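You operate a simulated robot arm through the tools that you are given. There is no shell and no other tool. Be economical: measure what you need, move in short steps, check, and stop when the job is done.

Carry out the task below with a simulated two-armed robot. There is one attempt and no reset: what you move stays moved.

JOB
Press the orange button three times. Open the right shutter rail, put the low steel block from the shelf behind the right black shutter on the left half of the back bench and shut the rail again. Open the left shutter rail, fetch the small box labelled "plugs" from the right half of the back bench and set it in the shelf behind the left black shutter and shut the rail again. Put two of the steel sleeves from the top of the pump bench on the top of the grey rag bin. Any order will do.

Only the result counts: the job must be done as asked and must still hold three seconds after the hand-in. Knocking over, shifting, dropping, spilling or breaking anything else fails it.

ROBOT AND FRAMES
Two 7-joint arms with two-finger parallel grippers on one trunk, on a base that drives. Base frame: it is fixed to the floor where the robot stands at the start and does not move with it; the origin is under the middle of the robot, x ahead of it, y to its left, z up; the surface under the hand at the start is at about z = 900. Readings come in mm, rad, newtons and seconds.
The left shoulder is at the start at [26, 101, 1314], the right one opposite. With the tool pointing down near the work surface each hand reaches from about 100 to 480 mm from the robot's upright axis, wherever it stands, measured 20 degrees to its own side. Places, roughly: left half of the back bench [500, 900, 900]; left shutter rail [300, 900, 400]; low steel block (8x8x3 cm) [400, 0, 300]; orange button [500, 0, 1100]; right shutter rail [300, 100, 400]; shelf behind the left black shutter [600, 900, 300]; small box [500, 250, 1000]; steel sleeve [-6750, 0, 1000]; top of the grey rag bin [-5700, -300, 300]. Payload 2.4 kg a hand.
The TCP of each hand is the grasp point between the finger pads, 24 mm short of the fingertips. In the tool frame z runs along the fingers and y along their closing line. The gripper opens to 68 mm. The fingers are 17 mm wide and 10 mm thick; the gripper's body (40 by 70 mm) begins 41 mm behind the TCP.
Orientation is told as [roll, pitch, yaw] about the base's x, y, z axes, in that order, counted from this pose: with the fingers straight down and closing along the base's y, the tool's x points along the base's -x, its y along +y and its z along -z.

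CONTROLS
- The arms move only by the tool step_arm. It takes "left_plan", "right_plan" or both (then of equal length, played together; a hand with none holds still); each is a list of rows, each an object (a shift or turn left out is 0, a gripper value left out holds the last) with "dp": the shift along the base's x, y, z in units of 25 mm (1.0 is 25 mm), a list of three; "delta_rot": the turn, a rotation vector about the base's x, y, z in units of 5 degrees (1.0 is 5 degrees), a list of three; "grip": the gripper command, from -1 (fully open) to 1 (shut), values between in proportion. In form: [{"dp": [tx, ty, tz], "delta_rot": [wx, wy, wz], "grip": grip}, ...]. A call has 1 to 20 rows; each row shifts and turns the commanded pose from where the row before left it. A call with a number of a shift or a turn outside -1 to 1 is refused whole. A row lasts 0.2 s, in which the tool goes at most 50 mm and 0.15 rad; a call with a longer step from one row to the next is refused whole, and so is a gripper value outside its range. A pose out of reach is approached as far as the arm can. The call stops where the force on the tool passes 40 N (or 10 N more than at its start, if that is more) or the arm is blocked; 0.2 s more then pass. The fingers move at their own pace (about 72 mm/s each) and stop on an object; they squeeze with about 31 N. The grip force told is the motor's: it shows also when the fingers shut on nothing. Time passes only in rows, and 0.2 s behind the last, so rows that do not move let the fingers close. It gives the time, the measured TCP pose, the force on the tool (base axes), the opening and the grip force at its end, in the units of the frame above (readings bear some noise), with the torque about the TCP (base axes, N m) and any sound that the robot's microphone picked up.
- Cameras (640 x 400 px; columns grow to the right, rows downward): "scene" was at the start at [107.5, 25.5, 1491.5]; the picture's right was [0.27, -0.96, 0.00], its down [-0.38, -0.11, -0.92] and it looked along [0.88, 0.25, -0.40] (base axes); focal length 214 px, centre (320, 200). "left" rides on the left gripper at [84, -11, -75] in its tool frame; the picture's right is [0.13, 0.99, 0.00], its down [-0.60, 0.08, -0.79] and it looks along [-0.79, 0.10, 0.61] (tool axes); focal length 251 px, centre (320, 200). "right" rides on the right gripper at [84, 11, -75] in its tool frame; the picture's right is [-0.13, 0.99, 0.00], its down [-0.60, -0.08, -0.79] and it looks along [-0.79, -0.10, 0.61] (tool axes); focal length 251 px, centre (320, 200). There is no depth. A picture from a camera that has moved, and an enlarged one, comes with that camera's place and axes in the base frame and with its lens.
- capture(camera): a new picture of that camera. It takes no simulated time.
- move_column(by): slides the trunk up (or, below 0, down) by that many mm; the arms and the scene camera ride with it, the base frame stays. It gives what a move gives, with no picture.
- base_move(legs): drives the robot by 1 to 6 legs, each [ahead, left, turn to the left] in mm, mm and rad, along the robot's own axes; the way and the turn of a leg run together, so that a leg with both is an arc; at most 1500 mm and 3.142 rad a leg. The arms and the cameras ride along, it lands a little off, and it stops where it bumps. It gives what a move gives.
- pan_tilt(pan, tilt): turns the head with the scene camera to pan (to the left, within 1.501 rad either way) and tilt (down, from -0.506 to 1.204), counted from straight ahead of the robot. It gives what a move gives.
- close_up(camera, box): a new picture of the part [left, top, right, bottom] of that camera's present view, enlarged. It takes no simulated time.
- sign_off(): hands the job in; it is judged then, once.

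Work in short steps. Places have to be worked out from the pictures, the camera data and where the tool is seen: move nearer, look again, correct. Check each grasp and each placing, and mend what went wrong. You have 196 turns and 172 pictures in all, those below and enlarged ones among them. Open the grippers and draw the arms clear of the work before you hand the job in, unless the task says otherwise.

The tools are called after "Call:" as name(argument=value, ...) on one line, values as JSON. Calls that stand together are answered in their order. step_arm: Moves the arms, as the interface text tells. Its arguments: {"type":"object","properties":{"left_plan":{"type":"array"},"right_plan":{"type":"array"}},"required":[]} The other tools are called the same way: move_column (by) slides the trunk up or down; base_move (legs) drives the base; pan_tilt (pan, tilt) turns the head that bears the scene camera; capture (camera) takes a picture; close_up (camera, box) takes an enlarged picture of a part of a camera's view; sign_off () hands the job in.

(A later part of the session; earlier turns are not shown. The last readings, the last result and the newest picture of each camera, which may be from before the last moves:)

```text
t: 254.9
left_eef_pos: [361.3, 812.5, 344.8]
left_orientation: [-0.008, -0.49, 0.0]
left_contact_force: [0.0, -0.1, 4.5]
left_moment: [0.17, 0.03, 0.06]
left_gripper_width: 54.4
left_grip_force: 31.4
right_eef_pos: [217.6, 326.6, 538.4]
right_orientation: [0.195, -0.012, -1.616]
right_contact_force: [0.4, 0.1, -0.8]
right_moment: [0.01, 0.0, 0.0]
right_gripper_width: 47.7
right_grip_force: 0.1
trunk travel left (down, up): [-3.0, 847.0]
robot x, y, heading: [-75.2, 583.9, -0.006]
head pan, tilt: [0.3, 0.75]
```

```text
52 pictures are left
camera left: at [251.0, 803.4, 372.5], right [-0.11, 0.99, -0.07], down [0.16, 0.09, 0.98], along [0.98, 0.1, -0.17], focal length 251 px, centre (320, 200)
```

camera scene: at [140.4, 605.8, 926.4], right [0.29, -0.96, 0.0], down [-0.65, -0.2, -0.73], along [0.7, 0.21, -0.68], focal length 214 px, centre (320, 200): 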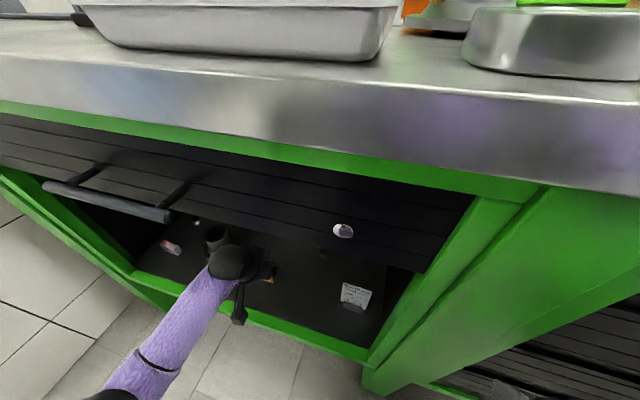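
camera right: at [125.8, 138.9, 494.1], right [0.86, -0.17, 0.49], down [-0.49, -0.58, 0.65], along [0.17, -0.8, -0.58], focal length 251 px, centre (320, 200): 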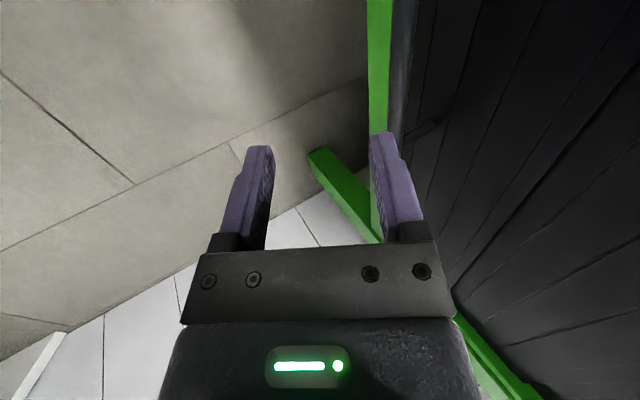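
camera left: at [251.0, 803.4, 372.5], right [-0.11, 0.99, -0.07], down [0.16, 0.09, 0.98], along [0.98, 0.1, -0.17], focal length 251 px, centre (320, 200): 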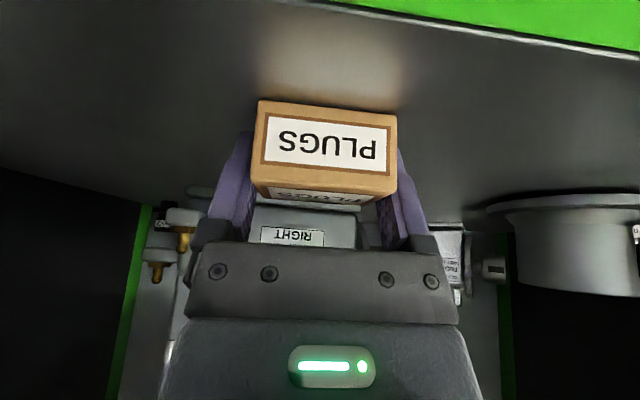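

Contact begins (4.5 N). I open the fingers, lift out, and check.

Call:
step_arm(left_plan=[{"dp": [0, 0, -0.04]}, {"grip": -1}, {}, {}, {}])

Call:
step_arm(left_plan=[{"dp": [0, 0, 0.4]}, {"dp": [0, 0, 0.8]}, {"dp": [0, 0, 0.8]}, {"dp": [0, 0, 0.8]}, {}])

Call:
capture(camera="left")

```text
t: 256.1
left_eef_pos: [360.8, 811.6, 345.3]
left_orientation: [-0.007, -0.49, 0.0]
left_contact_force: [-6.7, -13.3, 16.5]
left_moment: [0.21, 0.1, 0.05]
left_gripper_width: 57.7
left_grip_force: 0.1
right_eef_pos: [216.9, 324.7, 538.3]
right_orientation: [0.193, -0.011, -1.616]
right_contact_force: [-0.7, 0.3, -0.5]
right_moment: [0.0, 0.0, -0.04]
right_gripper_width: 47.4
right_grip_force: 0.1
trunk travel left (down, up): [-3.0, 847.0]
robot x, y, heading: [-78.2, 578.5, -0.005]
head pan, tilt: [0.3, 0.75]
```

```text
t: 257.3
left_eef_pos: [360.1, 811.7, 413.5]
left_orientation: [-0.009, -0.489, 0.002]
left_contact_force: [-0.1, 0.6, 0.1]
left_moment: [0.01, -0.03, 0.0]
left_gripper_width: 68.2
left_grip_force: 0.0
right_eef_pos: [217.7, 325.3, 537.8]
right_orientation: [0.192, -0.012, -1.613]
right_contact_force: [0.3, 0.1, -0.8]
right_moment: [0.0, 0.01, -0.02]
right_gripper_width: 48.0
right_grip_force: 0.1
trunk travel left (down, up): [-3.0, 847.0]
robot x, y, heading: [-81.1, 585.2, -0.003]
head pan, tilt: [0.3, 0.75]
```

```text
51 pictures are left
camera left: at [250.7, 802.8, 440.8], right [-0.11, 0.99, -0.07], down [0.16, 0.09, 0.98], along [0.98, 0.1, -0.17], focal length 251 px, centre (320, 200)
```

left: 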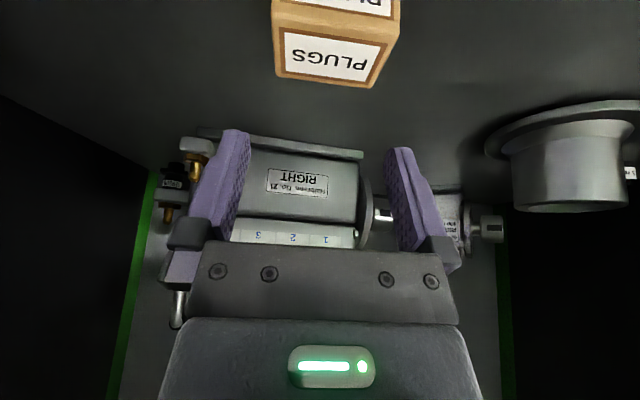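

"plugs" stands on the shelf. Now to shut this shutter: back off, roll the left hand to grip the bar, raise the trunk.

Call:
base_move(legs=[[-205, 0, 0], [0, 84, 0]])

Call:
step_arm(left_plan=[{"delta_rot": [-0.47, 0, 0.88], "grip": -0.2}, {"delta_rot": [-0.47, 0, 0.88]}, {"delta_rot": [-0.47, 0, 0.88]}, {"delta_rot": [-0.47, 0, 0.88]}, {"delta_rot": [-0.47, 0, 0.88]}, {"delta_rot": [-0.47, 0, 0.88]}, {"delta_rot": [-0.47, 0, 0.88]}, {"delta_rot": [-0.47, 0, 0.88]}, {"delta_rot": [-0.47, 0, 0.88]}, {"delta_rot": [-0.47, 0, 0.88]}, {"delta_rot": [-0.47, 0, 0.88]}, {"delta_rot": [-0.47, 0, 0.88]}, {"delta_rot": [-0.47, 0, 0.88]}, {"delta_rot": [-0.47, 0, 0.88]}, {"delta_rot": [-0.47, 0, 0.88]}, {"delta_rot": [-0.47, 0, 0.88]}, {"delta_rot": [-0.47, 0, 0.88]}, {"delta_rot": [-0.47, 0, 0.88]}, {}])

Call:
move_column(by=385)

Call:
capture(camera="left")

```text
t: 259.6
left_eef_pos: [157.7, 896.5, 412.4]
left_orientation: [-0.01, -0.489, 0.001]
left_contact_force: [0.5, 0.5, 0.1]
left_moment: [0.01, 0.03, 0.04]
left_gripper_width: 68.0
left_grip_force: 0.0
right_eef_pos: [15.6, 411.4, 537.3]
right_orientation: [0.193, -0.012, -1.613]
right_contact_force: [-0.6, -0.6, 0.4]
right_moment: [-0.01, 0.02, 0.01]
right_gripper_width: 47.7
right_grip_force: 0.0
trunk travel left (down, up): [-3.0, 847.0]
robot x, y, heading: [-279.2, 666.0, -0.006]
head pan, tilt: [0.3, 0.75]
```

```text
t: 263.6
left_eef_pos: [157.0, 896.7, 413.1]
left_orientation: [-0.5, 0.0, 1.566]
left_contact_force: [0.4, 0.1, -0.3]
left_moment: [0.04, 0.01, 0.02]
left_gripper_width: 41.0
left_grip_force: 0.1
right_eef_pos: [15.7, 413.1, 538.2]
right_orientation: [0.194, -0.013, -1.614]
right_contact_force: [-0.5, 1.1, -0.7]
right_moment: [-0.01, -0.01, 0.01]
right_gripper_width: 47.4
right_grip_force: 0.1
trunk travel left (down, up): [-3.0, 847.0]
robot x, y, heading: [-277.2, 667.3, -0.008]
head pan, tilt: [0.3, 0.75]
```

```text
t: 267.3
left_eef_pos: [158.9, 897.2, 799.2]
left_orientation: [-0.498, 0.0, 1.567]
left_contact_force: [0.5, -0.2, 0.6]
left_moment: [0.0, 0.01, 0.01]
left_gripper_width: 40.9
left_grip_force: 0.1
right_eef_pos: [15.0, 412.4, 921.8]
right_orientation: [0.194, -0.012, -1.615]
right_contact_force: [-0.7, 0.1, 0.2]
right_moment: [-0.01, -0.03, -0.03]
right_gripper_width: 47.4
right_grip_force: 0.0
trunk travel left (down, up): [-388.0, 462.0]
robot x, y, heading: [-277.8, 664.5, -0.002]
head pan, tilt: [0.3, 0.75]
```

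```text
50 pictures are left
camera left: at [131.5, 814.6, 869.7], right [-0.87, -0.13, -0.48], down [-0.45, 0.61, 0.66], along [0.2, 0.79, -0.58], focal length 251 px, centre (320, 200)
```

left: 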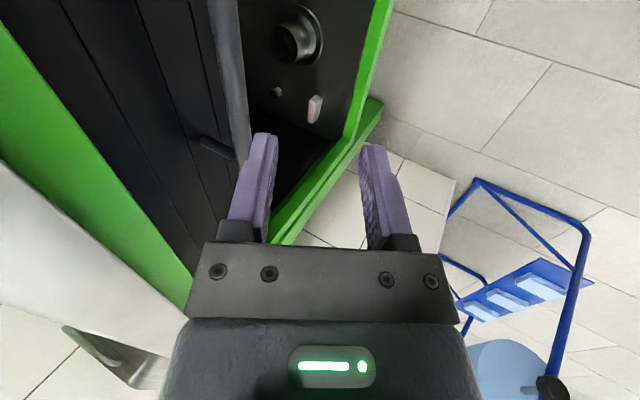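

I drive 50 mm ahead and check the line-up.

Call:
base_move(legs=[[50, 0, 0]])

Call:
capture(camera="left")

```text
t: 268.2
left_eef_pos: [209.6, 897.3, 798.0]
left_orientation: [-0.5, 0.0, 1.567]
left_contact_force: [-0.7, -0.3, 0.4]
left_moment: [-0.01, 0.0, -0.04]
left_gripper_width: 40.8
left_grip_force: 0.1
right_eef_pos: [66.3, 411.7, 922.1]
right_orientation: [0.193, -0.013, -1.618]
right_contact_force: [0.6, 0.2, -0.4]
right_moment: [0.01, -0.01, 0.01]
right_gripper_width: 47.4
right_grip_force: 0.1
trunk travel left (down, up): [-388.0, 462.0]
robot x, y, heading: [-225.2, 667.7, -0.007]
head pan, tilt: [0.3, 0.75]
```

```text
49 pictures are left
camera left: at [182.1, 814.1, 869.6], right [-0.87, -0.13, -0.47], down [-0.45, 0.61, 0.66], along [0.21, 0.79, -0.58], focal length 251 px, centre (320, 200)
```

left: 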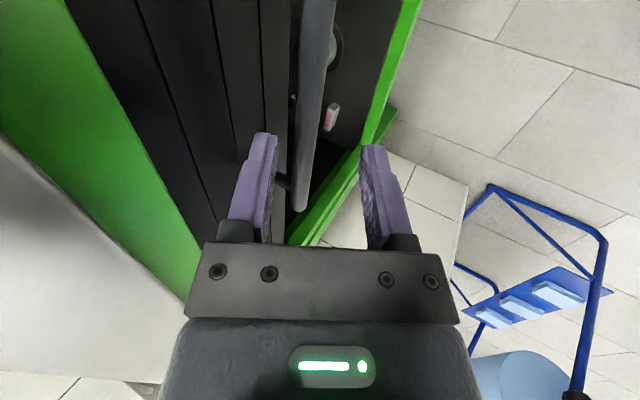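

Bar is ~5 mm to the forward-finger side. I correct while advancing, then close.

Call:
step_arm(left_plan=[{"dp": [0.2, 0, 0.1]}, {"dp": [0.48, 0, -0.88]}, {"dp": [0.48, 0, -0.88]}, {}])

Call:
step_arm(left_plan=[{"grip": 1}, {}, {}, {}])

```text
t: 269.2
left_eef_pos: [238.3, 898.0, 757.8]
left_orientation: [-0.502, 0.0, 1.566]
left_contact_force: [-0.5, 0.3, -0.5]
left_moment: [-0.01, 0.02, 0.01]
left_gripper_width: 40.8
left_grip_force: 0.1
right_eef_pos: [66.7, 410.7, 922.5]
right_orientation: [0.193, -0.012, -1.616]
right_contact_force: [0.6, 0.8, 0.5]
right_moment: [0.0, -0.03, 0.01]
right_gripper_width: 47.6
right_grip_force: 0.0
trunk travel left (down, up): [-388.0, 462.0]
robot x, y, heading: [-231.3, 668.0, -0.006]
head pan, tilt: [0.3, 0.75]
```

```text
t: 270.2
left_eef_pos: [239.4, 897.8, 755.6]
left_orientation: [-0.501, 0.001, 1.569]
left_contact_force: [18.5, 1.5, 3.7]
left_moment: [0.18, 0.08, 0.29]
left_gripper_width: 13.9
left_grip_force: 33.5
right_eef_pos: [67.3, 410.9, 923.4]
right_orientation: [0.192, -0.011, -1.615]
right_contact_force: [-0.1, -0.9, 0.4]
right_moment: [0.02, 0.0, -0.02]
right_gripper_width: 47.5
right_grip_force: 0.0
trunk travel left (down, up): [-388.0, 462.0]
robot x, y, heading: [-222.7, 669.0, -0.006]
head pan, tilt: [0.3, 0.75]
```

Gripped. Lowering the shutter with the trunk.

Call:
move_column(by=-190)

Call:
move_column(by=-195)

Call:
step_arm(left_plan=[{"dp": [0, 0, -0.1]}, {"dp": [0, 0, -0.1]}, {"dp": [0, 0, -0.1]}, {"dp": [0, 0, -0.1]}, {}])

Call:
capture(camera="scene")

```text
t: 271.4
left_eef_pos: [238.6, 898.6, 656.7]
left_orientation: [-0.502, -0.001, 1.57]
left_contact_force: [10.4, 3.6, -2.5]
left_moment: [-0.37, 0.0, 0.03]
left_gripper_width: 13.7
left_grip_force: 33.4
right_eef_pos: [66.6, 411.9, 822.2]
right_orientation: [0.186, -0.013, -1.617]
right_contact_force: [0.0, -0.1, 0.1]
right_moment: [0.0, -0.02, 0.0]
right_gripper_width: 47.7
right_grip_force: 0.1
trunk travel left (down, up): [-290.0, 560.0]
robot x, y, heading: [-229.5, 666.2, -0.006]
head pan, tilt: [0.3, 0.75]
stopped: the force on the tool passed its limit at 40 N (the readings are from after the stop); the commanded pose is now the measured one
```

```text
t: 272.6
left_eef_pos: [239.5, 898.1, 536.9]
left_orientation: [-0.497, -0.004, 1.568]
left_contact_force: [9.0, 1.2, -4.0]
left_moment: [-0.37, -0.05, 0.05]
left_gripper_width: 13.5
left_grip_force: 33.6
right_eef_pos: [66.3, 411.5, 703.1]
right_orientation: [0.178, -0.014, -1.616]
right_contact_force: [-0.5, -0.1, -0.3]
right_moment: [0.01, 0.01, 0.0]
right_gripper_width: 47.8
right_grip_force: 0.1
trunk travel left (down, up): [-172.0, 677.0]
robot x, y, heading: [-227.8, 669.2, -0.01]
head pan, tilt: [0.3, 0.75]
stopped: the force on the tool passed its limit at 41 N (the readings are from after the stop); the commanded pose is now the measured one
```

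```text
t: 273.9
left_eef_pos: [239.5, 897.5, 528.9]
left_orientation: [-0.499, -0.003, 1.568]
left_contact_force: [15.7, 4.0, 3.1]
left_moment: [0.01, 0.02, 0.22]
left_gripper_width: 13.3
left_grip_force: 33.4
right_eef_pos: [66.4, 410.8, 704.0]
right_orientation: [0.18, -0.014, -1.616]
right_contact_force: [0.3, -0.1, 0.0]
right_moment: [0.02, -0.01, 0.03]
right_gripper_width: 47.5
right_grip_force: 0.0
trunk travel left (down, up): [-172.0, 677.0]
robot x, y, heading: [-225.8, 665.5, -0.007]
head pan, tilt: [0.3, 0.75]
```

```text
48 pictures are left
camera scene: at [-68.1, 691.5, 1102.8], right [0.29, -0.96, 0.0], down [-0.65, -0.2, -0.73], along [0.7, 0.21, -0.68], focal length 214 px, centre (320, 200)
```

scene: 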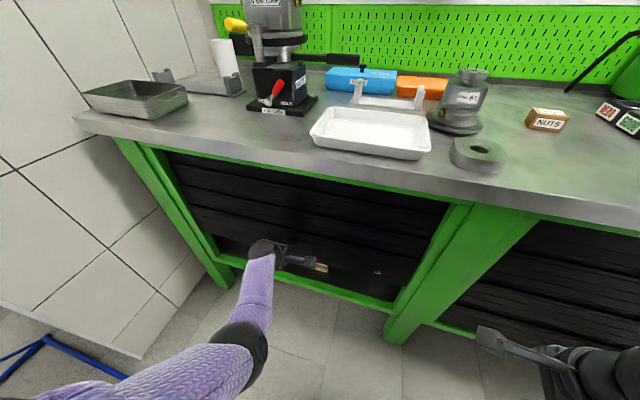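

Lateral load trips the limit now and then; I relieve x slightly and lower on.

Call:
step_arm(left_plan=[{"dp": [0.08, 0, 0]}, {}])

Call:
move_column(by=-90)

Call:
move_column(by=-80)

```text
t: 274.4
left_eef_pos: [238.8, 898.1, 528.3]
left_orientation: [-0.493, -0.004, 1.567]
left_contact_force: [-0.3, -0.5, 1.3]
left_moment: [0.75, 0.09, 0.56]
left_gripper_width: 13.5
left_grip_force: 33.3
right_eef_pos: [66.1, 412.0, 704.7]
right_orientation: [0.18, -0.014, -1.617]
right_contact_force: [0.0, -0.1, 0.0]
right_moment: [0.0, -0.01, 0.05]
right_gripper_width: 47.3
right_grip_force: 0.0
trunk travel left (down, up): [-172.0, 677.0]
robot x, y, heading: [-227.3, 667.3, -0.009]
head pan, tilt: [0.3, 0.75]
```

```text
t: 275.7
left_eef_pos: [239.4, 897.7, 437.0]
left_orientation: [-0.493, -0.006, 1.566]
left_contact_force: [-3.8, 1.5, -3.7]
left_moment: [0.52, 0.22, 0.43]
left_gripper_width: 13.5
left_grip_force: 33.3
right_eef_pos: [66.2, 411.4, 614.3]
right_orientation: [0.181, -0.015, -1.613]
right_contact_force: [0.6, -0.4, 0.8]
right_moment: [-0.03, 0.0, 0.04]
right_gripper_width: 47.3
right_grip_force: 0.0
trunk travel left (down, up): [-82.0, 767.0]
robot x, y, heading: [-225.8, 666.6, -0.007]
head pan, tilt: [0.3, 0.75]
```

```text
t: 276.9
left_eef_pos: [241.9, 898.7, 360.9]
left_orientation: [-0.505, -0.009, 1.567]
left_contact_force: [20.4, 4.4, 23.6]
left_moment: [0.39, 0.3, 0.49]
left_gripper_width: 13.6
left_grip_force: 33.7
right_eef_pos: [66.1, 411.5, 535.5]
right_orientation: [0.181, -0.012, -1.615]
right_contact_force: [0.1, -0.3, 0.2]
right_moment: [0.01, -0.02, -0.01]
right_gripper_width: 47.6
right_grip_force: 0.0
trunk travel left (down, up): [-2.0, 847.0]
robot x, y, heading: [-228.5, 665.2, -0.005]
head pan, tilt: [0.3, 0.75]
```

Bottomed with upward reaction. I press a bit more, release, and slide out.

Call:
step_arm(left_plan=[{"dp": [-0.06, 0, -0.08]}, {"dp": [0, 0, -0.08]}, {}])

Call:
step_arm(left_plan=[{"grip": -0.4}, {}, {}, {"dp": [-0.38, 0, 0.7]}, {"dp": [-0.38, 0, 0.7]}, {"dp": [-0.38, 0, 0.7]}, {}])

Call:
base_move(legs=[[-60, -200, 0]])

Call:
pan_tilt(pan=0.0, tilt=0.6)

Call:
capture(camera="scene")

```text
t: 277.2
left_eef_pos: [242.5, 897.5, 361.3]
left_orientation: [-0.51, -0.007, 1.568]
left_contact_force: [-9.2, -4.3, 18.1]
left_moment: [-0.12, 0.12, 0.12]
left_gripper_width: 13.4
left_grip_force: 33.7
right_eef_pos: [66.4, 410.2, 534.4]
right_orientation: [0.182, -0.012, -1.617]
right_contact_force: [-0.3, -0.7, -0.4]
right_moment: [0.0, 0.0, -0.02]
right_gripper_width: 47.6
right_grip_force: 0.1
trunk travel left (down, up): [-2.0, 847.0]
robot x, y, heading: [-231.3, 665.0, -0.008]
head pan, tilt: [0.3, 0.75]
stopped in row 1 (left hand): the force on the tool passed its limit at 44 N (the readings are from after the stop); the commanded pose is now the measured one
```

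```text
t: 278.8
left_eef_pos: [215.4, 898.1, 413.8]
left_orientation: [-0.509, -0.007, 1.567]
left_contact_force: [0.1, 0.6, 0.3]
left_moment: [0.0, 0.03, 0.02]
left_gripper_width: 47.7
left_grip_force: 0.1
right_eef_pos: [67.1, 412.6, 534.5]
right_orientation: [0.179, -0.013, -1.615]
right_contact_force: [-0.1, -0.5, -0.8]
right_moment: [-0.01, -0.03, 0.03]
right_gripper_width: 47.4
right_grip_force: 0.1
trunk travel left (down, up): [-2.0, 847.0]
robot x, y, heading: [-229.3, 668.8, -0.007]
head pan, tilt: [0.3, 0.75]
```

```text
t: 280.5
left_eef_pos: [151.6, 699.0, 413.2]
left_orientation: [-0.508, -0.008, 1.568]
left_contact_force: [0.1, -0.1, 0.2]
left_moment: [0.0, -0.01, 0.02]
left_gripper_width: 47.6
left_grip_force: 0.1
right_eef_pos: [4.0, 211.1, 533.5]
right_orientation: [0.178, -0.014, -1.615]
right_contact_force: [-0.5, 0.1, -0.6]
right_moment: [0.02, 0.02, 0.0]
right_gripper_width: 47.8
right_grip_force: 0.0
trunk travel left (down, up): [-2.0, 847.0]
robot x, y, heading: [-289.1, 470.4, -0.005]
head pan, tilt: [0.3, 0.75]
```

```text
t: 281.3
left_eef_pos: [152.7, 698.9, 414.1]
left_orientation: [-0.508, -0.008, 1.568]
left_contact_force: [-0.9, 0.0, 0.2]
left_moment: [0.03, -0.02, 0.02]
left_gripper_width: 47.5
left_grip_force: 0.0
right_eef_pos: [4.9, 211.4, 535.3]
right_orientation: [0.18, -0.014, -1.614]
right_contact_force: [-1.2, 0.2, -0.7]
right_moment: [0.01, -0.01, 0.0]
right_gripper_width: 47.7
right_grip_force: 0.1
trunk travel left (down, up): [-2.0, 847.0]
robot x, y, heading: [-291.5, 468.7, -0.013]
head pan, tilt: [0.0, 0.6]
```

```text
47 pictures are left
camera scene: at [-63.6, 467.0, 939.0], right [0.0, -1.0, 0.0], down [-0.57, 0.0, -0.82], along [0.82, 0.0, -0.57], focal length 214 px, centre (320, 200)
```

scene: 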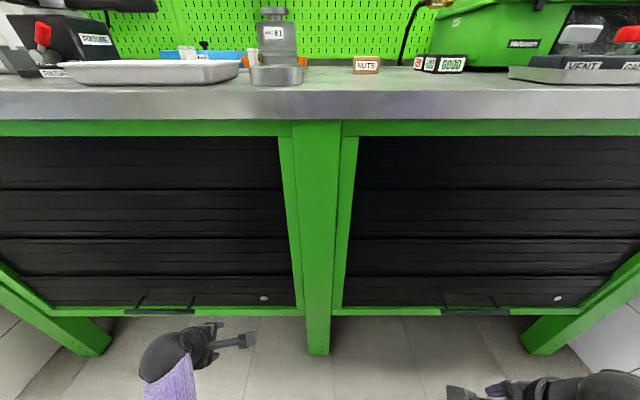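

Both shutters are shut, and the middle leg at y≈470 confirms the block lies in the left half. Now the sleeves: I raise the trunk and bring both hands to the neutral tool-down pose before turning round.

Call:
move_column(by=400)

Call:
move_column(by=125)

Call:
step_arm(left_plan=[{"dp": [0, 0, 0.4], "delta_rot": [0.47, 0, -0.88], "grip": -1}, {"dp": [0, 0, 0.4], "delta_rot": [0.47, 0, -0.88]}, {"dp": [0, 0, 0.4], "delta_rot": [0.47, 0, -0.88]}, {"dp": [0, 0, 0.4], "delta_rot": [0.47, 0, -0.88]}, {"dp": [0, 0, 0.4], "delta_rot": [0.47, 0, -0.88]}, {"dp": [0, 0, 0.4], "delta_rot": [0.47, 0, -0.88]}, {"dp": [0, 0, 0.4], "delta_rot": [0.47, 0, -0.88]}, {"dp": [0, 0, 0.4], "delta_rot": [0.47, 0, -0.88]}, {"dp": [0, 0, 0.4], "delta_rot": [0.47, 0, -0.88]}, {"dp": [0, 0, 0.4], "delta_rot": [0.47, 0, -0.88]}, {"delta_rot": [0.47, 0, -0.88]}, {"delta_rot": [0.47, 0, -0.88]}, {"delta_rot": [0.47, 0, -0.88]}, {"delta_rot": [0.47, 0, -0.88]}, {"delta_rot": [0.47, 0, -0.88]}, {"delta_rot": [0.47, 0, -0.88]}, {"delta_rot": [0.47, 0, -0.88]}, {"delta_rot": [0.47, 0, -0.88]}, {}], right_plan=[{"delta_rot": [-0.09, 0, 1], "grip": -1}, {"delta_rot": [-0.09, 0, 1]}, {"delta_rot": [-0.09, 0, 1]}, {"delta_rot": [-0.09, 0, 1]}, {"delta_rot": [-0.09, 0, 1]}, {"delta_rot": [-0.09, 0, 1]}, {"delta_rot": [-0.09, 0, 1]}, {"delta_rot": [-0.09, 0, 1]}, {"delta_rot": [-0.09, 0, 1]}, {"delta_rot": [-0.09, 0, 1]}, {"delta_rot": [-0.09, 0, 1]}, {"delta_rot": [-0.09, 0, 1]}, {"delta_rot": [-0.09, 0, 1]}, {"delta_rot": [-0.09, 0, 1]}, {"delta_rot": [-0.09, 0, 1]}, {"delta_rot": [-0.09, 0, 1]}, {"delta_rot": [-0.09, 0, 1]}, {"delta_rot": [-0.09, 0, 1]}, {}])

```text
t: 285.1
left_eef_pos: [153.3, 700.1, 812.6]
left_orientation: [-0.509, -0.007, 1.572]
left_contact_force: [0.6, -0.5, 0.6]
left_moment: [-0.03, -0.01, 0.01]
left_gripper_width: 47.3
left_grip_force: 0.0
right_eef_pos: [3.9, 212.0, 934.0]
right_orientation: [0.179, -0.013, -1.614]
right_contact_force: [-1.0, 0.1, -0.7]
right_moment: [0.03, -0.02, 0.05]
right_gripper_width: 47.4
right_grip_force: 0.2
trunk travel left (down, up): [-402.0, 447.0]
robot x, y, heading: [-290.7, 471.6, -0.002]
head pan, tilt: [0.0, 0.6]
```

```text
t: 286.6
left_eef_pos: [151.5, 699.9, 938.8]
left_orientation: [-0.509, -0.006, 1.569]
left_contact_force: [0.4, 1.2, -0.1]
left_moment: [-0.01, 0.0, 0.03]
left_gripper_width: 47.5
left_grip_force: 0.0
right_eef_pos: [4.4, 212.6, 1058.2]
right_orientation: [0.18, -0.013, -1.613]
right_contact_force: [0.3, -0.3, -0.3]
right_moment: [-0.02, -0.03, 0.01]
right_gripper_width: 47.8
right_grip_force: 0.0
trunk travel left (down, up): [-527.0, 322.0]
robot x, y, heading: [-292.8, 469.0, -0.008]
head pan, tilt: [0.0, 0.6]
```

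```text
t: 290.6
left_eef_pos: [153.0, 699.1, 1038.3]
left_orientation: [-0.015, -0.497, -0.003]
left_contact_force: [0.2, 0.5, 0.3]
left_moment: [0.0, 0.0, 0.0]
left_gripper_width: 67.9
left_grip_force: 0.1
right_eef_pos: [5.5, 211.0, 1059.0]
right_orientation: [0.096, -0.107, -0.034]
right_contact_force: [0.1, -0.1, -0.4]
right_moment: [-0.01, 0.02, 0.01]
right_gripper_width: 67.6
right_grip_force: 0.1
trunk travel left (down, up): [-527.0, 322.0]
robot x, y, heading: [-289.3, 469.0, -0.003]
head pan, tilt: [0.0, 0.6]
```

I finish the alignment, pulling the left hand back and both up.

Call:
step_arm(left_plan=[{"dp": [-0.7, 0, 0.5], "delta_rot": [0, 0.95, 0]}, {"dp": [-0.7, 0, 0.5], "delta_rot": [0, 0.95, 0]}, {"dp": [-0.7, 0, 0.5], "delta_rot": [0, 0.95, 0]}, {"dp": [-0.7, 0, 0.5], "delta_rot": [0, 0.95, 0]}, {"dp": [-0.7, 0, 0.5], "delta_rot": [0, 0.95, 0]}, {"dp": [-0.7, 0, 0.5], "delta_rot": [0, 0.95, 0]}, {}], right_plan=[{"dp": [0, 0, 0.5], "delta_rot": [-0.55, 0.6, 0.2]}, {"dp": [0, 0, 0.5], "delta_rot": [-0.55, 0.6, 0.2]}, {"dp": [0, 0, 0.5]}, {"dp": [0, 0, 0.5]}, {"dp": [0, 0, 0.5]}, {"dp": [0, 0, 0.5]}, {}])

Call:
pan_tilt(pan=1.5, tilt=0.4)

Call:
capture(camera="scene")

```text
t: 292.2
left_eef_pos: [47.3, 699.1, 1112.3]
left_orientation: [-0.018, 0.003, 0.001]
left_contact_force: [0.2, 0.7, 1.1]
left_moment: [-0.03, -0.03, -0.02]
left_gripper_width: 68.1
left_grip_force: 0.1
right_eef_pos: [5.3, 213.0, 1134.0]
right_orientation: [-0.002, -0.003, 0.003]
right_contact_force: [0.5, -1.3, 0.1]
right_moment: [-0.04, 0.0, 0.01]
right_gripper_width: 68.2
right_grip_force: 0.1
trunk travel left (down, up): [-527.0, 322.0]
robot x, y, heading: [-293.6, 469.1, -0.001]
head pan, tilt: [0.0, 0.6]
```

```text
t: 293.9
left_eef_pos: [48.8, 701.2, 1113.4]
left_orientation: [-0.018, 0.001, -0.001]
left_contact_force: [0.3, 0.7, -0.9]
left_moment: [-0.02, 0.01, 0.0]
left_gripper_width: 67.9
left_grip_force: 0.0
right_eef_pos: [3.8, 212.2, 1133.3]
right_orientation: [-0.003, -0.005, 0.004]
right_contact_force: [0.0, 0.1, -0.3]
right_moment: [0.02, 0.02, 0.01]
right_gripper_width: 67.9
right_grip_force: 0.0
trunk travel left (down, up): [-527.0, 322.0]
robot x, y, heading: [-290.9, 467.1, -0.004]
head pan, tilt: [1.499, 0.4]
```

```text
46 pictures are left
camera scene: at [-264.7, 560.2, 1492.8], right [1.0, -0.08, 0.0], down [-0.03, -0.39, -0.92], along [0.07, 0.92, -0.39], focal length 214 px, centre (320, 200)
```

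scene: 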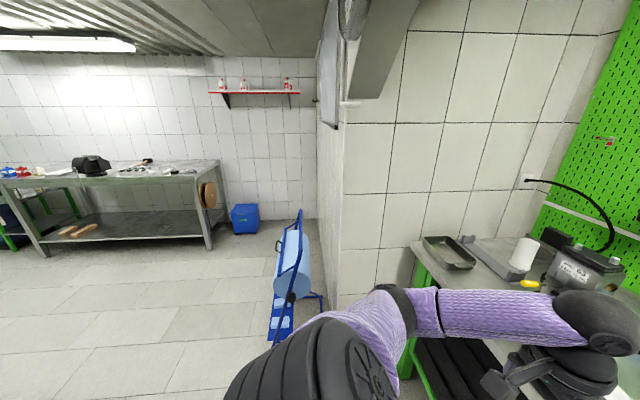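

There's open floor to the left-rear. I turn left by 90° and look around with the head.

Call:
base_move(legs=[[0, 0, 1.57]])

Call:
pan_tilt(pan=0.6, tilt=0.45)

Call:
capture(camera="scene")

Call:
pan_tilt(pan=1.45, tilt=0.45)

Call:
capture(camera="scene")

```text
t: 298.1
left_eef_pos: [-521.2, 805.5, 1113.4]
left_orientation: [-0.018, 0.001, 1.571]
left_contact_force: [0.2, 0.0, 0.3]
left_moment: [0.02, -0.02, 0.01]
left_gripper_width: 68.0
left_grip_force: 0.0
right_eef_pos: [-35.4, 762.9, 1133.7]
right_orientation: [-0.002, -0.004, 1.577]
right_contact_force: [1.1, -0.1, 1.5]
right_moment: [-0.02, 0.01, 0.01]
right_gripper_width: 67.9
right_grip_force: 0.0
trunk travel left (down, up): [-527.0, 322.0]
robot x, y, heading: [-288.1, 468.7, 1.569]
head pan, tilt: [1.499, 0.4]
```

```text
t: 299.3
left_eef_pos: [-521.1, 805.8, 1112.4]
left_orientation: [-0.017, 0.003, 1.571]
left_contact_force: [0.1, 0.5, -0.1]
left_moment: [0.06, -0.01, 0.01]
left_gripper_width: 68.0
left_grip_force: 0.2
right_eef_pos: [-34.6, 762.1, 1134.0]
right_orientation: [-0.004, -0.005, 1.575]
right_contact_force: [0.1, -0.7, -0.3]
right_moment: [0.0, -0.02, -0.01]
right_gripper_width: 68.1
right_grip_force: 0.0
trunk travel left (down, up): [-527.0, 322.0]
robot x, y, heading: [-290.9, 469.3, 1.57]
head pan, tilt: [0.6, 0.45]
```

```text
45 pictures are left
camera scene: at [-341.7, 562.1, 1488.1], right [0.83, 0.56, 0.0], down [0.24, -0.36, -0.9], along [-0.51, 0.74, -0.44], focal length 214 px, centre (320, 200)
```

scene: 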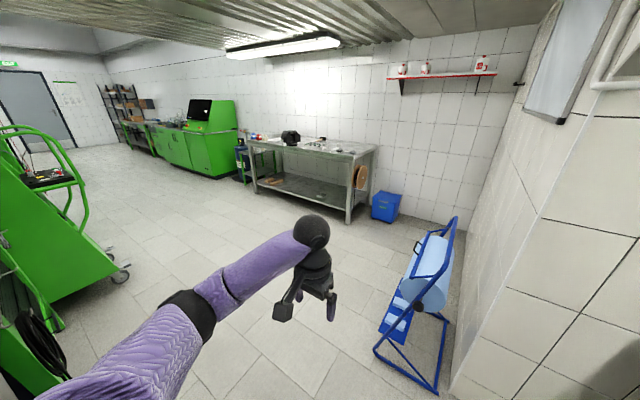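

```text
t: 300.4
left_eef_pos: [-522.3, 804.3, 1112.5]
left_orientation: [-0.017, 0.0, 1.57]
left_contact_force: [0.5, 0.3, -0.3]
left_moment: [-0.04, 0.0, 0.02]
left_gripper_width: 68.2
left_grip_force: 0.0
right_eef_pos: [-34.6, 762.1, 1133.7]
right_orientation: [-0.003, -0.003, 1.576]
right_contact_force: [0.1, -0.3, -0.9]
right_moment: [-0.02, -0.04, 0.04]
right_gripper_width: 68.0
right_grip_force: 0.0
trunk travel left (down, up): [-527.0, 322.0]
robot x, y, heading: [-286.0, 468.0, 1.567]
head pan, tilt: [1.45, 0.45]
```

```text
44 pictures are left
camera scene: at [-381.2, 497.6, 1488.2], right [0.12, 0.99, 0.0], down [0.43, -0.05, -0.9], along [-0.89, 0.11, -0.44], focal length 214 px, centre (320, 200)
```

scene: 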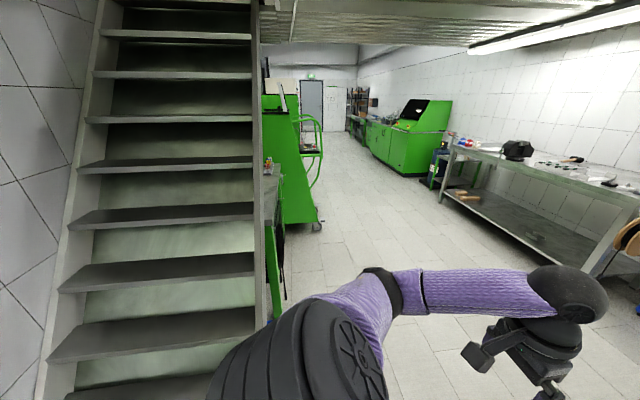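

Stairs stand behind where I bumped; a free aisle runs toward −x at y ≈ 1000–2700. I drive out into it, turn toward −x and go along it.

Call:
base_move(legs=[[850, 0, 0], [0, 0, 1.57], [1500, -250, 0], [1400, 0, 0]])

Call:
pan_tilt(pan=0.35, tilt=0.35)

Call:
capture(camera="scene")

```text
refused: leg 3 is longer than a leg can be; nothing moved
```

```text
t: 301.8
left_eef_pos: [-520.9, 805.2, 1113.1]
left_orientation: [-0.019, 0.002, 1.57]
left_contact_force: [-0.5, 1.0, 1.0]
left_moment: [-0.02, 0.0, -0.01]
left_gripper_width: 68.0
left_grip_force: 0.0
right_eef_pos: [-34.2, 762.7, 1134.4]
right_orientation: [-0.004, -0.002, 1.576]
right_contact_force: [0.7, -0.9, 0.8]
right_moment: [-0.01, 0.03, 0.02]
right_gripper_width: 67.9
right_grip_force: 0.0
trunk travel left (down, up): [-527.0, 322.0]
robot x, y, heading: [-289.8, 466.6, 1.57]
head pan, tilt: [0.351, 0.351]
```

```text
43 pictures are left
camera scene: at [-321.7, 573.7, 1497.3], right [0.94, 0.34, 0.0], down [0.12, -0.32, -0.94], along [-0.32, 0.88, -0.34], focal length 214 px, centre (320, 200)
```

scene: 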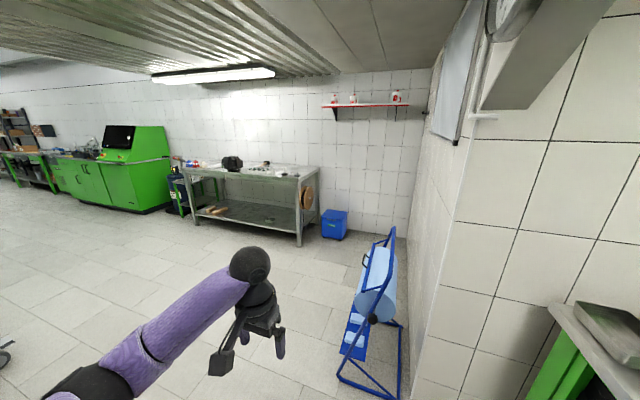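

The blue frame's foot is at y≈1460, so I go forward only 380 mm, turn, and then drift right along the aisle.

Call:
base_move(legs=[[380, 0, 0], [0, 0, 1.57], [1400, -480, 0], [1450, -200, 0]])

Call:
capture(camera="scene")

```text
t: 321.6
left_eef_pos: [-3433.3, 1316.7, 1113.5]
left_orientation: [-0.017, 0.001, 3.121]
left_contact_force: [-0.1, 0.5, -0.3]
left_moment: [0.0, 0.0, -0.05]
left_gripper_width: 68.1
left_grip_force: 0.0
right_eef_pos: [-3379.0, 1802.8, 1132.5]
right_orientation: [-0.005, -0.005, 3.125]
right_contact_force: [-0.2, 0.7, -0.1]
right_moment: [0.02, 0.0, 0.0]
right_gripper_width: 68.0
right_grip_force: 0.0
trunk travel left (down, up): [-527.0, 322.0]
robot x, y, heading: [-3088.7, 1545.7, 3.119]
head pan, tilt: [0.351, 0.351]
```

```text
42 pictures are left
camera scene: at [-3195.9, 1511.4, 1497.3], right [-0.32, 0.95, 0.0], down [0.33, 0.11, -0.94], along [-0.89, -0.3, -0.34], focal length 214 px, centre (320, 200)
```

scene: 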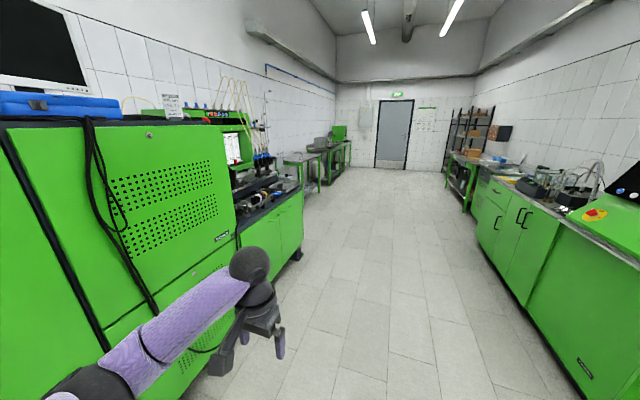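

Open aisle ahead; machines' fronts at y≈580. I drive on to about x = −5200 and look left.

Call:
base_move(legs=[[1450, 0, 0], [700, 0, 0]])

Call:
pan_tilt(pan=0.8, tilt=0.5)

Call:
capture(camera="scene")

```text
t: 332.3
left_eef_pos: [-5579.8, 1352.5, 1112.5]
left_orientation: [-0.018, 0.002, 3.129]
left_contact_force: [1.1, -0.5, 0.2]
left_moment: [-0.02, 0.02, -0.01]
left_gripper_width: 67.9
left_grip_force: 0.1
right_eef_pos: [-5531.7, 1838.4, 1134.1]
right_orientation: [-0.004, -0.003, 3.134]
right_contact_force: [0.0, 0.4, -0.4]
right_moment: [-0.02, 0.01, -0.01]
right_gripper_width: 67.9
right_grip_force: 0.2
trunk travel left (down, up): [-527.0, 322.0]
robot x, y, heading: [-5237.4, 1580.6, 3.125]
head pan, tilt: [0.351, 0.351]
```

```text
t: 333.2
left_eef_pos: [-5580.2, 1351.6, 1111.4]
left_orientation: [-0.017, 0.002, 3.129]
left_contact_force: [0.0, -0.6, 0.2]
left_moment: [0.01, 0.0, -0.01]
left_gripper_width: 68.1
left_grip_force: 0.1
right_eef_pos: [-5530.8, 1838.7, 1134.6]
right_orientation: [-0.004, -0.005, 3.135]
right_contact_force: [1.0, -0.2, -0.2]
right_moment: [0.05, -0.02, -0.01]
right_gripper_width: 68.0
right_grip_force: 0.0
trunk travel left (down, up): [-527.0, 322.0]
robot x, y, heading: [-5241.0, 1580.0, 3.125]
head pan, tilt: [0.799, 0.499]
```

```text
41 pictures are left
camera scene: at [-5322.2, 1516.0, 1483.7], right [-0.71, 0.71, 0.0], down [0.34, 0.34, -0.88], along [-0.62, -0.62, -0.48], focal length 214 px, centre (320, 200)
```

scene: 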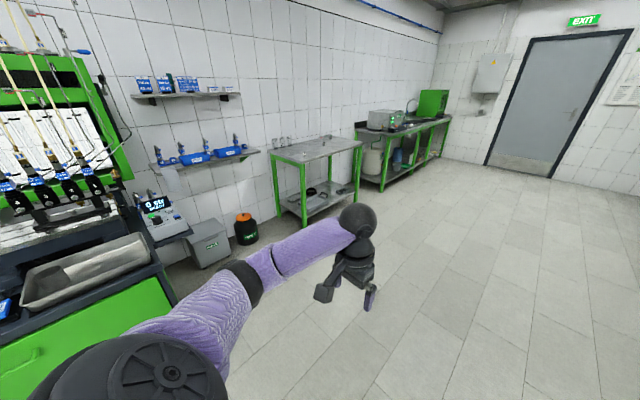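

I see the grey bin and the pump bench. Zooming on both.

Call:
close_up(camera="scene", box=[170, 125, 380, 275])

```text
2.67 times, centred on (275, 200) of scene
camera zoom: at [-5322.2, 1516.0, 1483.7], right [-0.71, 0.71, 0.0], down [0.34, 0.34, -0.88], along [-0.62, -0.62, -0.48], focal length 572 px, centre (440, 200)
```

zoom: 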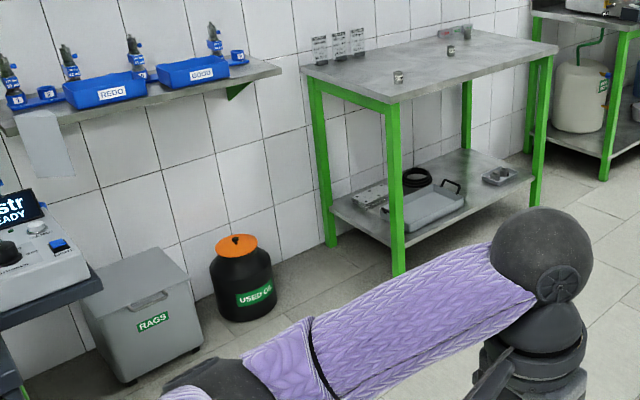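

Sleeves stand on the small steel bench: about (−6608, 22) and (−7009, −108), maybe a third at the back. I drive in front of the bench, facing it.

Call:
base_move(legs=[[1480, 0, 0], [0, 0, 1.587], [850, 0, 0]])

Call:
pan_tilt(pan=0.0, tilt=0.7)

Call:
capture(camera="scene")

```text
t: 348.6
left_eef_pos: [-6450.2, 400.6, 1111.9]
left_orientation: [-0.017, 0.001, -1.534]
left_contact_force: [0.5, -0.4, 0.5]
left_moment: [0.01, 0.01, 0.02]
left_gripper_width: 67.9
left_grip_force: 0.0
right_eef_pos: [-6938.2, 425.4, 1134.1]
right_orientation: [-0.002, -0.004, -1.528]
right_contact_force: [0.0, -0.2, 0.6]
right_moment: [0.03, -0.03, 0.01]
right_gripper_width: 67.9
right_grip_force: 0.2
trunk travel left (down, up): [-527.0, 322.0]
robot x, y, heading: [-6695.3, 730.1, -1.54]
head pan, tilt: [0.799, 0.499]
```

```text
t: 349.7
left_eef_pos: [-6449.4, 401.7, 1113.0]
left_orientation: [-0.018, 0.001, -1.535]
left_contact_force: [-0.1, 0.6, -0.1]
left_moment: [0.01, 0.03, 0.0]
left_gripper_width: 67.8
left_grip_force: 0.1
right_eef_pos: [-6938.5, 425.7, 1134.1]
right_orientation: [-0.002, -0.004, -1.53]
right_contact_force: [0.2, -0.3, -0.2]
right_moment: [-0.03, 0.0, 0.01]
right_gripper_width: 68.3
right_grip_force: 0.1
trunk travel left (down, up): [-527.0, 322.0]
robot x, y, heading: [-6696.6, 731.8, -1.542]
head pan, tilt: [0.0, 0.7]
```

```text
39 pictures are left
camera scene: at [-6690.5, 626.7, 1466.0], right [-1.0, -0.03, 0.0], down [-0.02, 0.64, -0.76], along [0.03, -0.76, -0.64], focal length 214 px, centre (320, 200)
```

scene: 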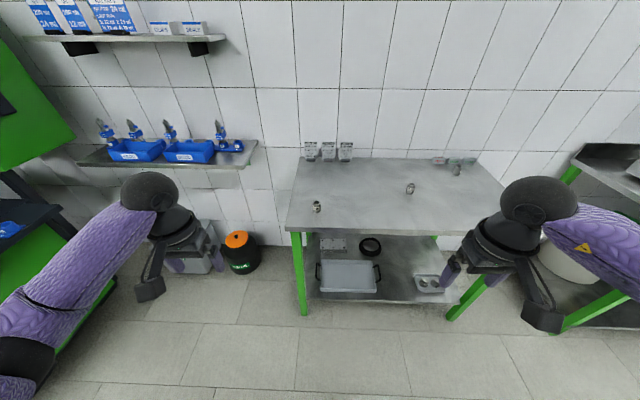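

Zooming to identify the sleeves.

Call:
close_up(camera="scene", box=[280, 140, 500, 240])

```text
2.91 times, centred on (390, 190) of scene
camera zoom: at [-6690.5, 626.7, 1466.0], right [-1.0, -0.03, 0.0], down [-0.02, 0.64, -0.76], along [0.03, -0.76, -0.64], focal length 624 px, centre (116, 229)
```

zoom: 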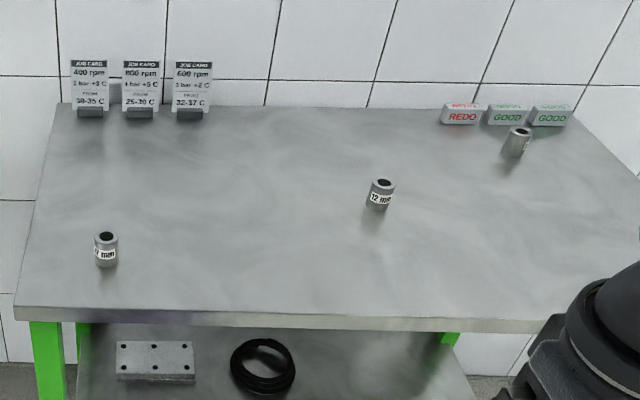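

Three steel sleeves (≈31 mm wide, ≈40 mm tall). I'll take the first with the left hand, the second with the right. I drive so that both are reachable.

Call:
base_move(legs=[[0, 0, -0.03], [360, -159, 0]])

Call:
capture(camera="left")

Call:
capture(camera="right")

```text
t: 352.6
left_eef_pos: [-6621.8, 35.9, 1111.9]
left_orientation: [-0.018, 0.003, -1.572]
left_contact_force: [1.0, -0.1, 0.4]
left_moment: [-0.01, 0.01, 0.0]
left_gripper_width: 68.2
left_grip_force: 0.1
right_eef_pos: [-7109.0, 80.1, 1133.2]
right_orientation: [-0.003, -0.004, -1.568]
right_contact_force: [0.3, -0.9, 1.0]
right_moment: [-0.01, 0.01, 0.01]
right_gripper_width: 68.4
right_grip_force: 0.1
trunk travel left (down, up): [-527.0, 322.0]
robot x, y, heading: [-6854.0, 374.5, -1.571]
head pan, tilt: [0.0, 0.7]
```

```text
37 pictures are left
camera left: at [-6632.1, 121.8, 1188.1], right [0.99, 0.13, -0.02], down [0.09, -0.61, 0.79], along [0.09, -0.79, -0.61], focal length 251 px, centre (320, 200)
```

left: 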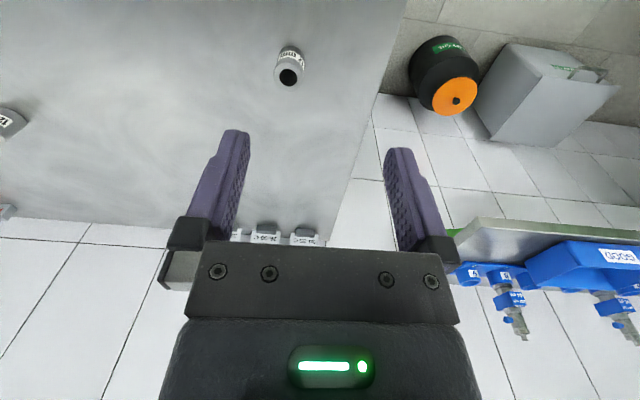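

```text
36 pictures are left
camera right: at [-7096.8, 164.1, 1207.2], right [0.99, -0.13, 0.0], down [-0.07, -0.6, 0.8], along [-0.1, -0.79, -0.61], focal length 251 px, centre (320, 200)
```

right: 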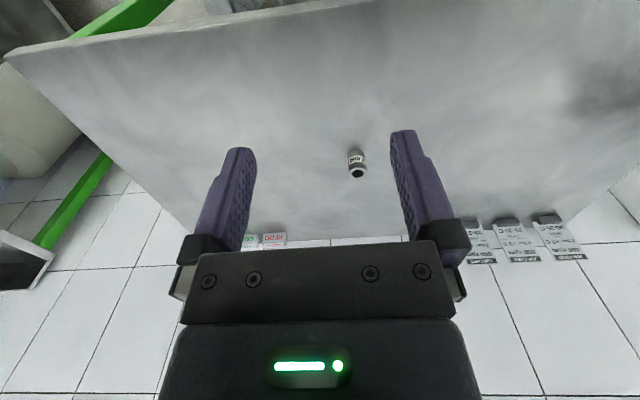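

Sleeve 1 at (−6652, −6), sleeve 2 at about (−7075, −121). I bring the left hand above the first, and reach the right hand (tilted 30° forward) toward the second.

Call:
step_arm(left_plan=[{"dp": [-0.24, -0.34, -0.9]}, {"dp": [-0.24, -0.34, -0.9]}, {"dp": [-0.24, -0.34, -0.9]}, {"dp": [-0.24, -0.34, -0.9]}, {"dp": [-0.24, -0.32, -0.9]}, {}, {}, {}], right_plan=[{"dp": [0.19, -0.85, -0.5], "delta_rot": [-0.86, 0, 0]}, {"dp": [0.19, -0.85, -0.5], "delta_rot": [-0.86, 0, 0]}, {"dp": [0.19, -0.85, -0.5], "delta_rot": [-0.86, 0, 0]}, {"dp": [0.19, -0.85, -0.5], "delta_rot": [-0.86, 0, 0]}, {"dp": [0.19, -0.85, -0.5], "delta_rot": [-0.86, 0, 0]}, {"dp": [0.19, -0.85, -0.5], "delta_rot": [-0.86, 0, 0]}, {"dp": [0.19, -0.85, -0.5], "delta_rot": [-0.86, 0, 0]}, {}])

Call:
capture(camera="left")

Call:
capture(camera="right")

```text
t: 354.4
left_eef_pos: [-6653.2, -6.1, 1000.7]
left_orientation: [-0.018, 0.002, -1.572]
left_contact_force: [-0.3, 0.0, -0.2]
left_moment: [0.0, 0.02, 0.03]
left_gripper_width: 68.0
left_grip_force: 0.0
right_eef_pos: [-7074.6, -68.9, 1045.9]
right_orientation: [-0.004, -0.53, -1.566]
right_contact_force: [-0.5, -0.1, -0.1]
right_moment: [0.01, 0.03, 0.04]
right_gripper_width: 68.2
right_grip_force: 0.0
trunk travel left (down, up): [-527.0, 322.0]
robot x, y, heading: [-6855.9, 376.5, -1.576]
head pan, tilt: [0.0, 0.7]
```

```text
35 pictures are left
camera left: at [-6663.3, 80.3, 1075.6], right [0.99, 0.13, -0.02], down [0.09, -0.61, 0.79], along [0.09, -0.79, -0.61], focal length 251 px, centre (320, 200)
```

left: 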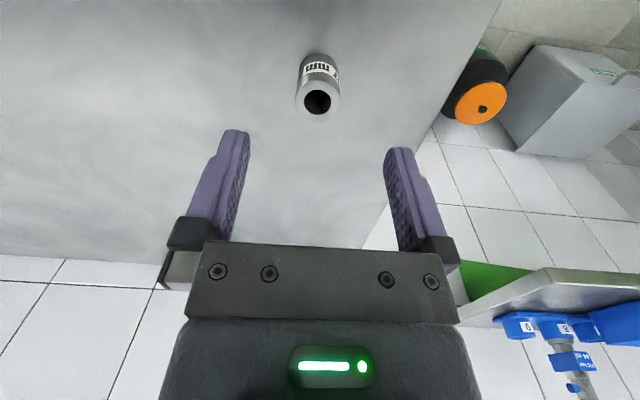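

```text
34 pictures are left
camera right: at [-7062.2, 41.4, 1067.7], right [0.99, -0.11, 0.06], down [-0.07, -0.12, 0.99], along [-0.1, -0.99, -0.13], focal length 251 px, centre (320, 200)
```

right: 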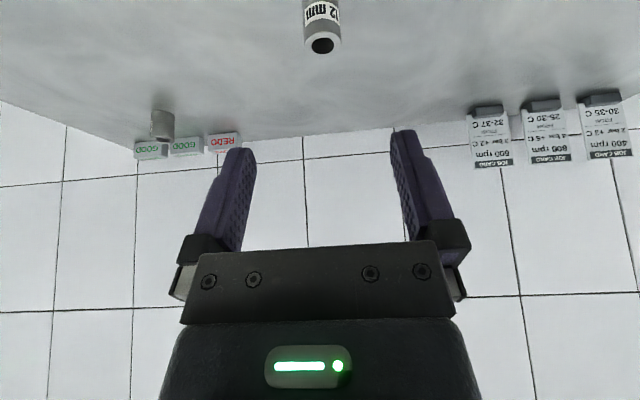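

Re-triangulated: the bench is at z≈868, sleeve tops at ≈908; sleeve 1 at (−6655, −20), sleeve 2 at (−7072, −156). I lower both hands accordingly.

Call:
step_arm(left_plan=[{"dp": [-0.02, -0.14, -0.8]}, {"dp": [-0.02, -0.14, -0.8]}, {"dp": [-0.02, -0.14, -0.8]}, {"dp": [-0.02, -0.14, -0.8]}, {"dp": [0, 0, -0.6]}, {"dp": [0, 0, -0.3]}, {}], right_plan=[{"dp": [0.02, -0.9, -0.8]}, {"dp": [0.02, -0.9, -0.8]}, {"dp": [0.02, -0.8, -0.8]}, {}, {}, {}, {}])

Call:
capture(camera="left")

Call:
capture(camera="right")

```text
t: 355.9
left_eef_pos: [-6655.1, -19.4, 897.2]
left_orientation: [-0.018, 0.003, -1.572]
left_contact_force: [0.1, -0.5, 0.0]
left_moment: [0.0, 0.0, 0.04]
left_gripper_width: 68.0
left_grip_force: 0.0
right_eef_pos: [-7073.9, -132.8, 983.5]
right_orientation: [-0.007, -0.529, -1.567]
right_contact_force: [0.6, -0.1, 0.1]
right_moment: [0.01, 0.0, 0.0]
right_gripper_width: 67.8
right_grip_force: 0.0
trunk travel left (down, up): [-527.0, 322.0]
robot x, y, heading: [-6851.3, 376.5, -1.576]
head pan, tilt: [0.0, 0.7]
```

```text
33 pictures are left
camera left: at [-6663.9, 65.8, 972.6], right [0.99, 0.13, -0.02], down [0.09, -0.61, 0.79], along [0.09, -0.79, -0.61], focal length 251 px, centre (320, 200)
```

left: 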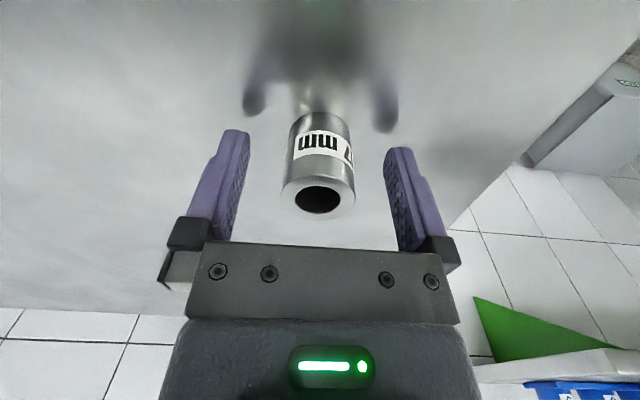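

```text
32 pictures are left
camera right: at [-7062.0, -22.3, 1005.7], right [0.99, -0.11, 0.06], down [-0.07, -0.12, 0.99], along [-0.1, -0.99, -0.13], focal length 251 px, centre (320, 200)
```

right: 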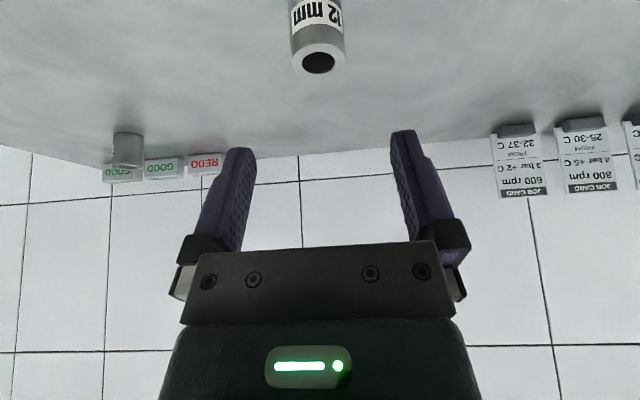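

Left straddles sleeve 1. I close the left hand, and lower the right hand onto sleeve 2.

Call:
step_arm(left_plan=[{"grip": 1}, {}, {}, {}, {}, {}], right_plan=[{"dp": [0.04, -0.2, -0.8]}, {"dp": [0.04, -0.2, -0.8]}, {"dp": [0, -0.2, -0.8]}, {"dp": [0, -0.18, -0.8]}, {"dp": [0, 0, -0.3]}, {}])

Call:
capture(camera="right")

```text
t: 357.4
left_eef_pos: [-6653.9, -19.4, 896.0]
left_orientation: [-0.017, 0.002, -1.573]
left_contact_force: [0.3, -0.4, 1.5]
left_moment: [0.0, -0.07, -0.06]
left_gripper_width: 33.0
left_grip_force: 31.1
right_eef_pos: [-7062.1, -129.1, 934.7]
right_orientation: [-0.005, -0.53, -1.568]
right_contact_force: [-0.5, 0.3, 0.5]
right_moment: [0.02, 0.0, 0.0]
right_gripper_width: 68.0
right_grip_force: 0.0
right hand out of reach, approached as far as the arm can: row 2, 3, 4, 5
trunk travel left (down, up): [-527.0, 322.0]
robot x, y, heading: [-6852.6, 372.7, -1.579]
head pan, tilt: [0.0, 0.7]
```

```text
31 pictures are left
camera right: at [-7049.5, -18.5, 955.3], right [0.99, -0.11, 0.06], down [-0.07, -0.12, 0.99], along [-0.1, -0.99, -0.13], focal length 251 px, centre (320, 200)
```

right: 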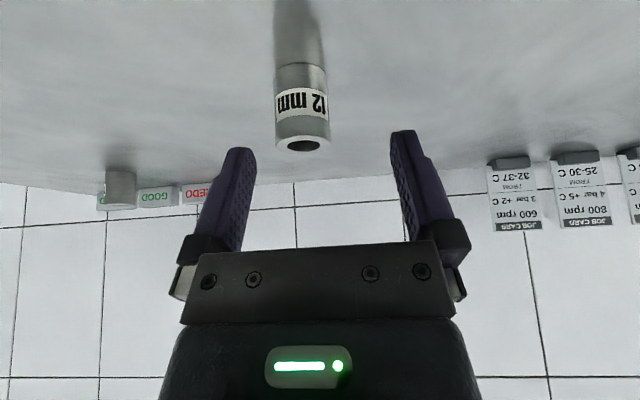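

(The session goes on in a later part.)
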